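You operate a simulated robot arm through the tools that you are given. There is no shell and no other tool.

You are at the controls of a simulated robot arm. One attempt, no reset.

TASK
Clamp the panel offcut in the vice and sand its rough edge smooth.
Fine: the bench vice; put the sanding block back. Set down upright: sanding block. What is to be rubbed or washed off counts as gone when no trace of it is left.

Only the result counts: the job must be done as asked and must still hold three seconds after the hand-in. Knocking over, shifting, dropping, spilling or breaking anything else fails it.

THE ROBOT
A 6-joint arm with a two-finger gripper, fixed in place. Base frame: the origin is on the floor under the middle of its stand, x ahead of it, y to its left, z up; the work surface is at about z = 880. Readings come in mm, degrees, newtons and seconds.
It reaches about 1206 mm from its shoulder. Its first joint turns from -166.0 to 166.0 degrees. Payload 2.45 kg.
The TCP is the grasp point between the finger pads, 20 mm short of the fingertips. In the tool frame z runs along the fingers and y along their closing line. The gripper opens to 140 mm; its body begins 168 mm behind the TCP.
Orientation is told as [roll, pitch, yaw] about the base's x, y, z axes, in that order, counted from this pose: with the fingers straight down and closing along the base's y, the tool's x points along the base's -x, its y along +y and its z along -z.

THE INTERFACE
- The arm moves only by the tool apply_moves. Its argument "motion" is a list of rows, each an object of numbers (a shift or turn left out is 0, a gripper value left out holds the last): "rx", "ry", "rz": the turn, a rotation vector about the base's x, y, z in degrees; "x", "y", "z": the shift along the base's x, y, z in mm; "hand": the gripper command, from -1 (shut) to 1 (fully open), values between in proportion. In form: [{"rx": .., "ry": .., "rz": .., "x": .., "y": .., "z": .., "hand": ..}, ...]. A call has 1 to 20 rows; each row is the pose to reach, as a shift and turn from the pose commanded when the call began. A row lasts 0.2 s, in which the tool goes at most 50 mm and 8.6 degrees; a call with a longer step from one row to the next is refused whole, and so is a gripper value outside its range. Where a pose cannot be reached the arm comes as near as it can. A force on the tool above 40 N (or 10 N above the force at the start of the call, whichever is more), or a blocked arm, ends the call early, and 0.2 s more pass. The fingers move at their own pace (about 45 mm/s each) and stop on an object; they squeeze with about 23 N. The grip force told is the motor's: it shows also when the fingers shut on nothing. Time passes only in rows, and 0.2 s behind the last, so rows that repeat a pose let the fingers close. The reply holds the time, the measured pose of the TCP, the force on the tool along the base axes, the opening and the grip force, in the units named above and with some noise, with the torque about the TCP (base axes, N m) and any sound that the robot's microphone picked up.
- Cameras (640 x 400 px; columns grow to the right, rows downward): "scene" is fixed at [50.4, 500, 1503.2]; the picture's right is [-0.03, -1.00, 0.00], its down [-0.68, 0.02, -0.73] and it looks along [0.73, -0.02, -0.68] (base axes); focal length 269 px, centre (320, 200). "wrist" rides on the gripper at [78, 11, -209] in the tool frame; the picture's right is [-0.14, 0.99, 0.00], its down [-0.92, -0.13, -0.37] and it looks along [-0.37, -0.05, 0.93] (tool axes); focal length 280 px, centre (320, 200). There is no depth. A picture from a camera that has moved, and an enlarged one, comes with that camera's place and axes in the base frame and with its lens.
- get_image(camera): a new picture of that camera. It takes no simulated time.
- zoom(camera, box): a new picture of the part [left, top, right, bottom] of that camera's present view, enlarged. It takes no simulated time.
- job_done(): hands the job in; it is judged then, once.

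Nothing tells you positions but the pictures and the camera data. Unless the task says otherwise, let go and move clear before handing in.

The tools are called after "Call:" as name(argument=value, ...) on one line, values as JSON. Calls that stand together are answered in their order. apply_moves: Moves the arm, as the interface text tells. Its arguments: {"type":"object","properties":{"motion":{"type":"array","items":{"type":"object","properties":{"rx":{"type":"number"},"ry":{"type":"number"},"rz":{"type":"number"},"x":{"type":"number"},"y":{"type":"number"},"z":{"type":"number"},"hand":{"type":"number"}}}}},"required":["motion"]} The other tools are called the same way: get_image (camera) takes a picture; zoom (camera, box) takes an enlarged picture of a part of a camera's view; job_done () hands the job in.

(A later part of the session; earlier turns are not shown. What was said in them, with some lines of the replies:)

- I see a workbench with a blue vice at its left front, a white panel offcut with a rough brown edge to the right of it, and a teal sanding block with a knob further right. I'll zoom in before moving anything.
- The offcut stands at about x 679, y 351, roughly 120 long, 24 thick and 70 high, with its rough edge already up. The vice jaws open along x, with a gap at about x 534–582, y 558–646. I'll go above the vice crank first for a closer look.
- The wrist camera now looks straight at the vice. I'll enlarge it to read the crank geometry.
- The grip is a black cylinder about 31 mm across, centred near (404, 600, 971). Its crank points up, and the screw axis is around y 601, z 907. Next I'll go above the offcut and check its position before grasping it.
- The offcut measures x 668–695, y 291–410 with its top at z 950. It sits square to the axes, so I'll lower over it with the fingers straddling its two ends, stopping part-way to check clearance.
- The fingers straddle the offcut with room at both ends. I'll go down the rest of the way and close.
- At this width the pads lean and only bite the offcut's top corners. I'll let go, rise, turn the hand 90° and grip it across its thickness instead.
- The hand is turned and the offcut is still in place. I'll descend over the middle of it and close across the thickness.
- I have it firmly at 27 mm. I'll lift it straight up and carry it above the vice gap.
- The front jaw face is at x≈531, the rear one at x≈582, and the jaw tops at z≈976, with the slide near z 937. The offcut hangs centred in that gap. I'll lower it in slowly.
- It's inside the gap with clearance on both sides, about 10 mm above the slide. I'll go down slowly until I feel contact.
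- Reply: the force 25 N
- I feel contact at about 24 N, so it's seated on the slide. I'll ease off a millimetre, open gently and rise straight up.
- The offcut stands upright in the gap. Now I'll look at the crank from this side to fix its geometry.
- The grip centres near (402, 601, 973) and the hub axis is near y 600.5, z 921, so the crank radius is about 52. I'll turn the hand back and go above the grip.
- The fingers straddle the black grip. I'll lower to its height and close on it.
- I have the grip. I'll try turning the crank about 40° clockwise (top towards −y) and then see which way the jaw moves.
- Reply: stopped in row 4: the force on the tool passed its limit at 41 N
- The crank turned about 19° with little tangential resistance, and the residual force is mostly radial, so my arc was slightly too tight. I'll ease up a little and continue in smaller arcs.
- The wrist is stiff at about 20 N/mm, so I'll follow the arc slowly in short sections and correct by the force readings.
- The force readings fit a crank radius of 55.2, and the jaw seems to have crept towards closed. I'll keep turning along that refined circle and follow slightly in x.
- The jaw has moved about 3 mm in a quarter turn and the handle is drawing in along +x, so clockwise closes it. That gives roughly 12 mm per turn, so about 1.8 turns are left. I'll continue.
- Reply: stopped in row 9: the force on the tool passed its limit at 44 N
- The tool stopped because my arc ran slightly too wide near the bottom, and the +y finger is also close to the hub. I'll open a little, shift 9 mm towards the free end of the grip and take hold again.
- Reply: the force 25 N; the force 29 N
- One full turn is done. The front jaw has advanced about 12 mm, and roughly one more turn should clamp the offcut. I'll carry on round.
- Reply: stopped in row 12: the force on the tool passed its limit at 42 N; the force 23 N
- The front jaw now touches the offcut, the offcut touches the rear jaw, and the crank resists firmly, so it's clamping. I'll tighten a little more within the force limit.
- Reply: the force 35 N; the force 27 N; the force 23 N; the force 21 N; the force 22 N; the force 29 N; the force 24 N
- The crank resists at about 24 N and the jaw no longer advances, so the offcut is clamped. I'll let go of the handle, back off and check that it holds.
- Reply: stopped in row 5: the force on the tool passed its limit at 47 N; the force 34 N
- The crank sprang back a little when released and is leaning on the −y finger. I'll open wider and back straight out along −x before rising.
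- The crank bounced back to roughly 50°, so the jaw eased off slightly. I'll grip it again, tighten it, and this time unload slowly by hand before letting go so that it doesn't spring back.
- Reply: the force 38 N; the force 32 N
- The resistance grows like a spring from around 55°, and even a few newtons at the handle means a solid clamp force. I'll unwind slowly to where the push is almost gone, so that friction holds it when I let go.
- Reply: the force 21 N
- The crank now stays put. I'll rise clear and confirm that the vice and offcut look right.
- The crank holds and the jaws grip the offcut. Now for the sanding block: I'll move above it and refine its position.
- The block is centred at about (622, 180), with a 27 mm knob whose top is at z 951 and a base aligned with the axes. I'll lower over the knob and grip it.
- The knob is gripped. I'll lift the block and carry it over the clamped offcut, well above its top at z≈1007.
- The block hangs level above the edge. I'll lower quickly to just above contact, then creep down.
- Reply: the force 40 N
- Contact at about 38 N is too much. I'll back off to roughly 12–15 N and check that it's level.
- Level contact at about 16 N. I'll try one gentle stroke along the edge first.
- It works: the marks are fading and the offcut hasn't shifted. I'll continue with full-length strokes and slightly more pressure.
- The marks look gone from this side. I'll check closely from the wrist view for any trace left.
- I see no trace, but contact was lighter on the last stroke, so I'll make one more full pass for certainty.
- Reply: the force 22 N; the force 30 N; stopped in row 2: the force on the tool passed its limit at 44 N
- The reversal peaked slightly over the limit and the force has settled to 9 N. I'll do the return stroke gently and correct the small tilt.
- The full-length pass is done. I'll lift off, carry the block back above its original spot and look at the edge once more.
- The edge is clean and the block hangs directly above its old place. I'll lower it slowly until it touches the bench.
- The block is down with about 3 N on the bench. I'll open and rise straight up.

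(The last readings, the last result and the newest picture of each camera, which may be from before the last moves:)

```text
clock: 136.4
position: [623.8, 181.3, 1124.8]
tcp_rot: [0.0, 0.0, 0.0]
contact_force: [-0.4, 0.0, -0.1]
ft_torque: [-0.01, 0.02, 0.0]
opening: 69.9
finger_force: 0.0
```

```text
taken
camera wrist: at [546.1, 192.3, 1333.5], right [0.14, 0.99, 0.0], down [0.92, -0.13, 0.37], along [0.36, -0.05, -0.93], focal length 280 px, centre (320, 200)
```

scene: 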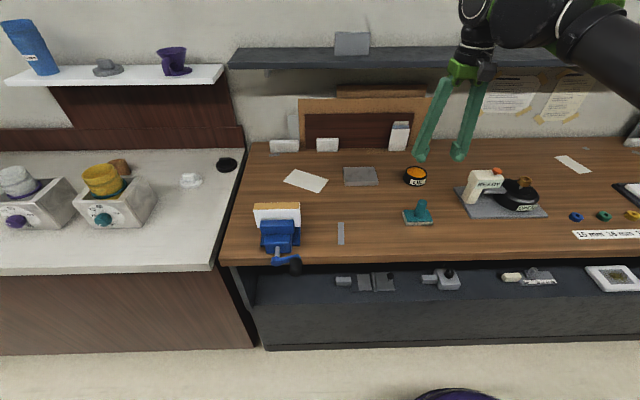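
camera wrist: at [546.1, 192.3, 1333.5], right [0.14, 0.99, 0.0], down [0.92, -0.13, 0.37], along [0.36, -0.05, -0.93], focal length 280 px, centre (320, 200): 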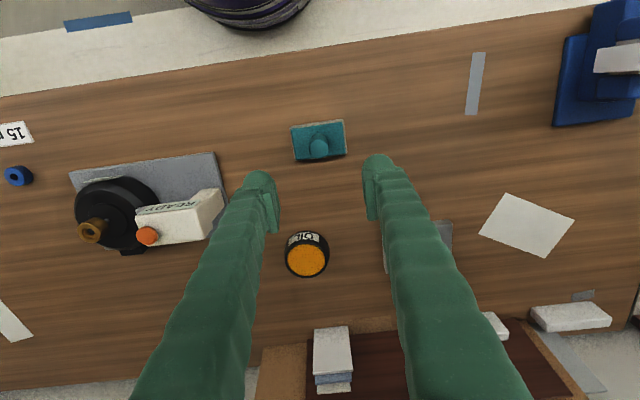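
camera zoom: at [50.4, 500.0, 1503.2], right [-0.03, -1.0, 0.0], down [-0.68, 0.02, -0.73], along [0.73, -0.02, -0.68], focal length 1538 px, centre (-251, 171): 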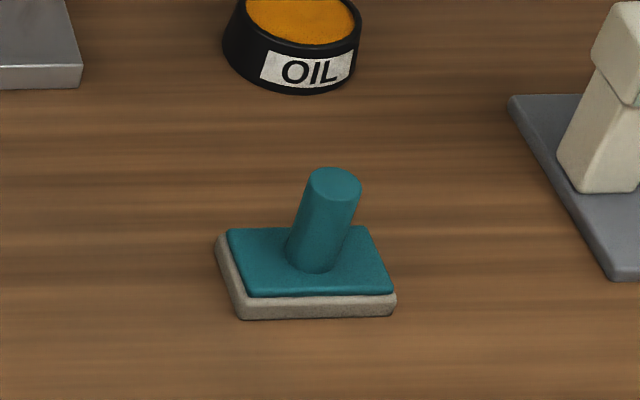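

Call:
zoom(camera="scene", box=[250, 195, 314, 275])

Call:
zoom(camera="scene", box=[262, 198, 292, 228])

```text
5.00 times, centred on (282, 235) of scene
camera zoom: at [50.4, 500.0, 1503.2], right [-0.03, -1.0, 0.0], down [-0.68, 0.02, -0.73], along [0.73, -0.02, -0.68], focal length 1346 px, centre (510, 25)
```

zoom: 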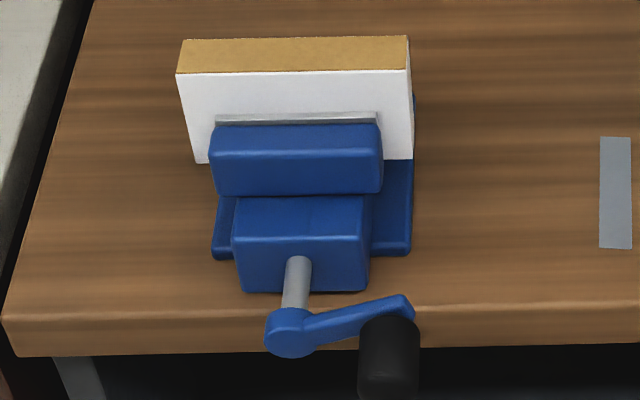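

```text
13.33 times, centred on (277, 213) of scene
camera zoom: at [50.4, 500.0, 1503.2], right [-0.03, -1.0, 0.0], down [-0.68, 0.02, -0.73], along [0.73, -0.02, -0.68], focal length 3590 px, centre (893, 27)
```

zoom: 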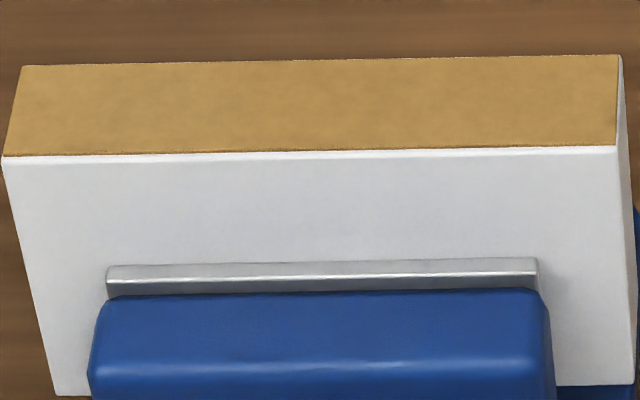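

The block is back in place and the crank hasn't moved. Before handing in, I'll look from behind to confirm the offcut sits tight against the rear jaw as well.

Call:
apply_moves(motion=[{"y": 30, "rz": 8}, {"y": 62, "rz": 16}, {"y": 95, "rz": 24}, {"y": 128, "rz": 32}, {"y": 160, "rz": 40}, {"y": 192, "rz": 48}, {"x": 5, "y": 225, "rz": 56}, {"x": 10, "y": 258, "rz": 64}, {"x": 20, "y": 290, "rz": 72}, {"x": 30, "y": 322, "rz": 80}, {"x": 40, "y": 345, "rz": 87}, {"x": 45, "y": 360, "rz": 90}, {"x": 45, "y": 360, "rz": 90}])

Call:
get_image(camera="wrist")

```text
clock: 139.2
position: [668.0, 539.6, 1120.6]
tcp_rot: [0.1, 0.0, 90.1]
contact_force: [0.0, 0.1, 0.7]
ft_torque: [0.02, 0.03, 0.01]
opening: 70.1
finger_force: 0.1
```

```text
taken
camera wrist: at [657.0, 462.4, 1329.9], right [-0.99, 0.14, 0.0], down [0.13, 0.92, 0.37], along [0.05, 0.36, -0.93], focal length 280 px, centre (320, 200)
```

wrist: 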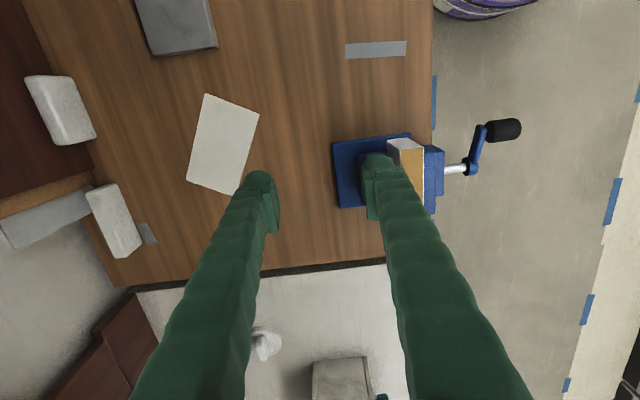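

Call:
apply_moves(motion=[{"y": 35}, {"y": 70}, {"y": 85}, {"y": 85}])

Call:
get_image(camera="wrist")

Call:
zoom(camera="wrist", box=[320, 60, 460, 180])

```text
clock: 140.2
position: [665.7, 624.9, 1120.4]
tcp_rot: [0.0, 0.1, 90.0]
contact_force: [0.9, -0.1, 0.1]
ft_torque: [-0.03, 0.0, 0.01]
opening: 70.2
finger_force: 0.1
```

```text
taken
camera wrist: at [655.5, 545.6, 1330.4], right [-0.99, 0.14, 0.0], down [0.13, 0.92, 0.37], along [0.05, 0.36, -0.93], focal length 280 px, centre (320, 200)
```

wrist: 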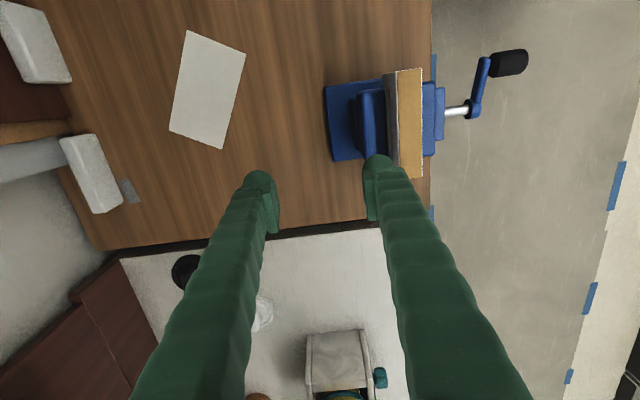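

```text
3.33 times, centred on (390, 120) of wrist
camera zoom: at [655.5, 545.6, 1330.4], right [-0.99, 0.14, 0.0], down [0.13, 0.92, 0.37], along [0.05, 0.36, -0.93], focal length 935 px, centre (87, 467)
```

zoom: 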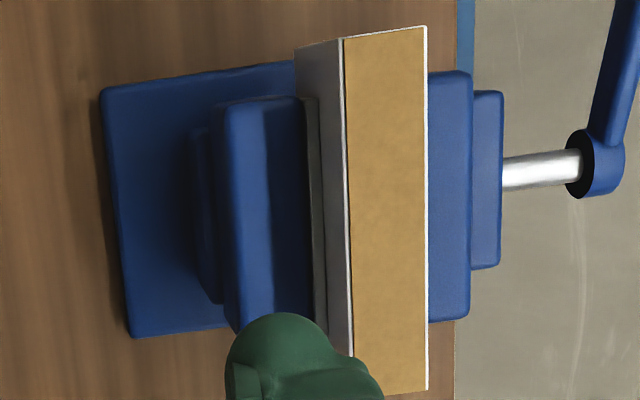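

Call:
zoom(camera="wrist", box=[370, 75, 410, 110])

Call:
zoom(camera="wrist", box=[370, 105, 410, 140])

```text
11.43 times, centred on (390, 92) of wrist
camera zoom: at [655.5, 545.6, 1330.4], right [-0.99, 0.14, 0.0], down [0.13, 0.92, 0.37], along [0.05, 0.36, -0.93], focal length 3204 px, centre (-480, 1429)
```

zoom: 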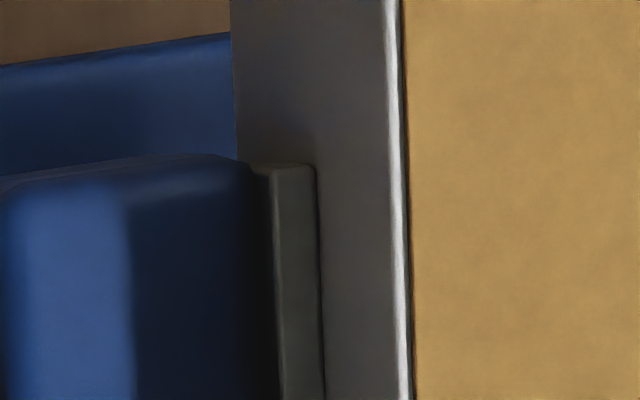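

```text
11.43 times, centred on (390, 122) of wrist
camera zoom: at [655.5, 545.6, 1330.4], right [-0.99, 0.14, 0.0], down [0.13, 0.92, 0.37], along [0.05, 0.36, -0.93], focal length 3204 px, centre (-480, 1086)
```

zoom: 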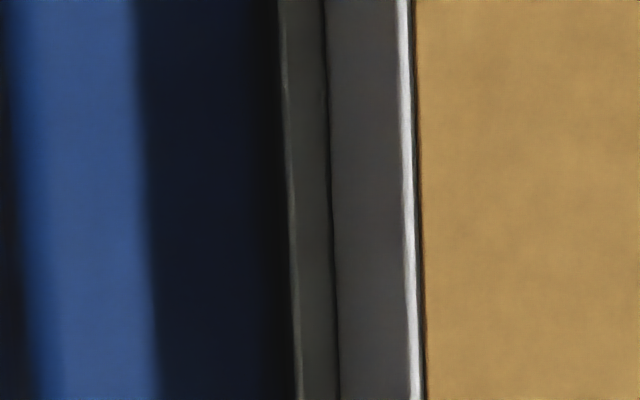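

Both jaws are tight against the offcut with no gap, and the edge is clean. I'll move the arm clear to a neutral position and take a last look.

Call:
apply_moves(motion=[{"z": 40}, {"z": 80}, {"z": 120, "y": -20}, {"z": 130, "y": -60}, {"z": 130, "y": -105}, {"z": 130, "y": -150}, {"z": 130, "y": -195}, {"z": 130, "y": -240}, {"z": 130, "y": -285}, {"z": 130, "y": -330}, {"z": 130, "y": -370}, {"z": 130, "y": -370}, {"z": 130, "y": -370}])

Call:
get_image(camera="scene")

Call:
zoom(camera="scene", box=[250, 195, 314, 275])

Call:
zoom(camera="scene", box=[380, 170, 460, 240])

```text
clock: 143.0
position: [665.2, 252.4, 1254.6]
tcp_rot: [-0.1, 0.0, 90.1]
contact_force: [0.5, -0.9, 0.1]
ft_torque: [0.02, 0.03, 0.04]
opening: 70.1
finger_force: 0.0
out of reach, approached as far as the arm can: row 2, 3, 4, 5
```

```text
taken
```

scene: 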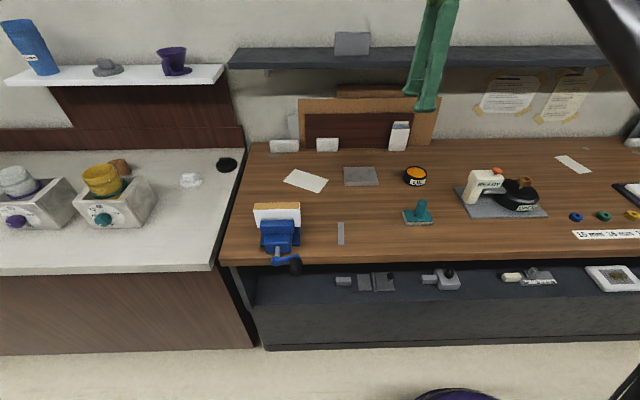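

```text
5.00 times, centred on (282, 235) of scene
camera zoom: at [50.4, 500.0, 1503.2], right [-0.03, -1.0, 0.0], down [-0.68, 0.02, -0.73], along [0.73, -0.02, -0.68], focal length 1346 px, centre (510, 25)
```

zoom: 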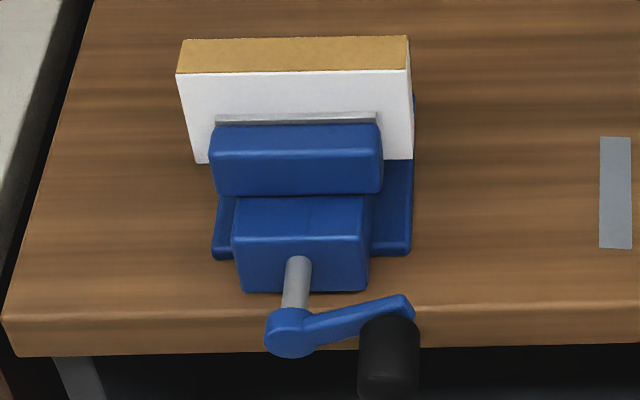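

```text
5.71 times, centred on (420, 205) of scene
camera zoom: at [50.4, 500.0, 1503.2], right [-0.03, -1.0, 0.0], down [-0.68, 0.02, -0.73], along [0.73, -0.02, -0.68], focal length 1538 px, centre (-251, 171)
```

zoom: 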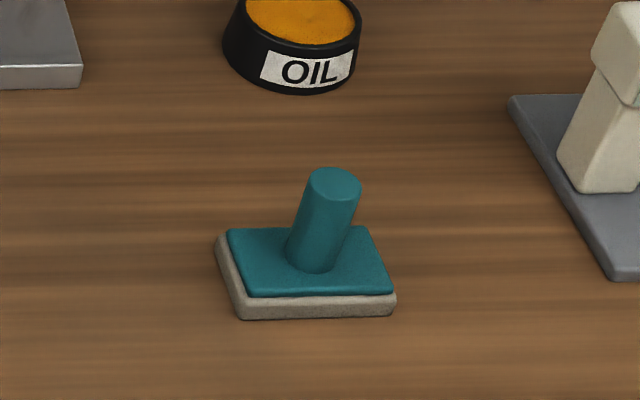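

Everything is in its final state: the offcut is held between both jaws with its edge clean, the crank is steady, the sanding block is upright in its original place, and the arm is clear. I'm handing the job in.

Call:
job_done()

```text
The job is handed in.
```

I clamped the panel offcut in the vice with its rough edge up and sanded that edge. In close-ups from both cameras I could see no marks left on it.

- **Clamp:** Both jaws sit tight against the offcut with no visible gap. The crank sprang back when I first let go. I re-tightened it, backed it off slowly until friction held it, and it has not moved since. It is therefore not wound as tight as it could be, but the offcut did not shift during sanding.
- **Sanding:** I sanded the full length of the edge several times. On some return strokes the block pressed only lightly or lifted off at one end, so I added one more full-length pass at about 20–25 N.
- **Sanding block:** It is back upright in its original spot, within a millimetre or two as far as the camera shows.

In the final camera view nothing else on the bench looked moved or knocked over. The gripper is open and the arm is clear of the bench.
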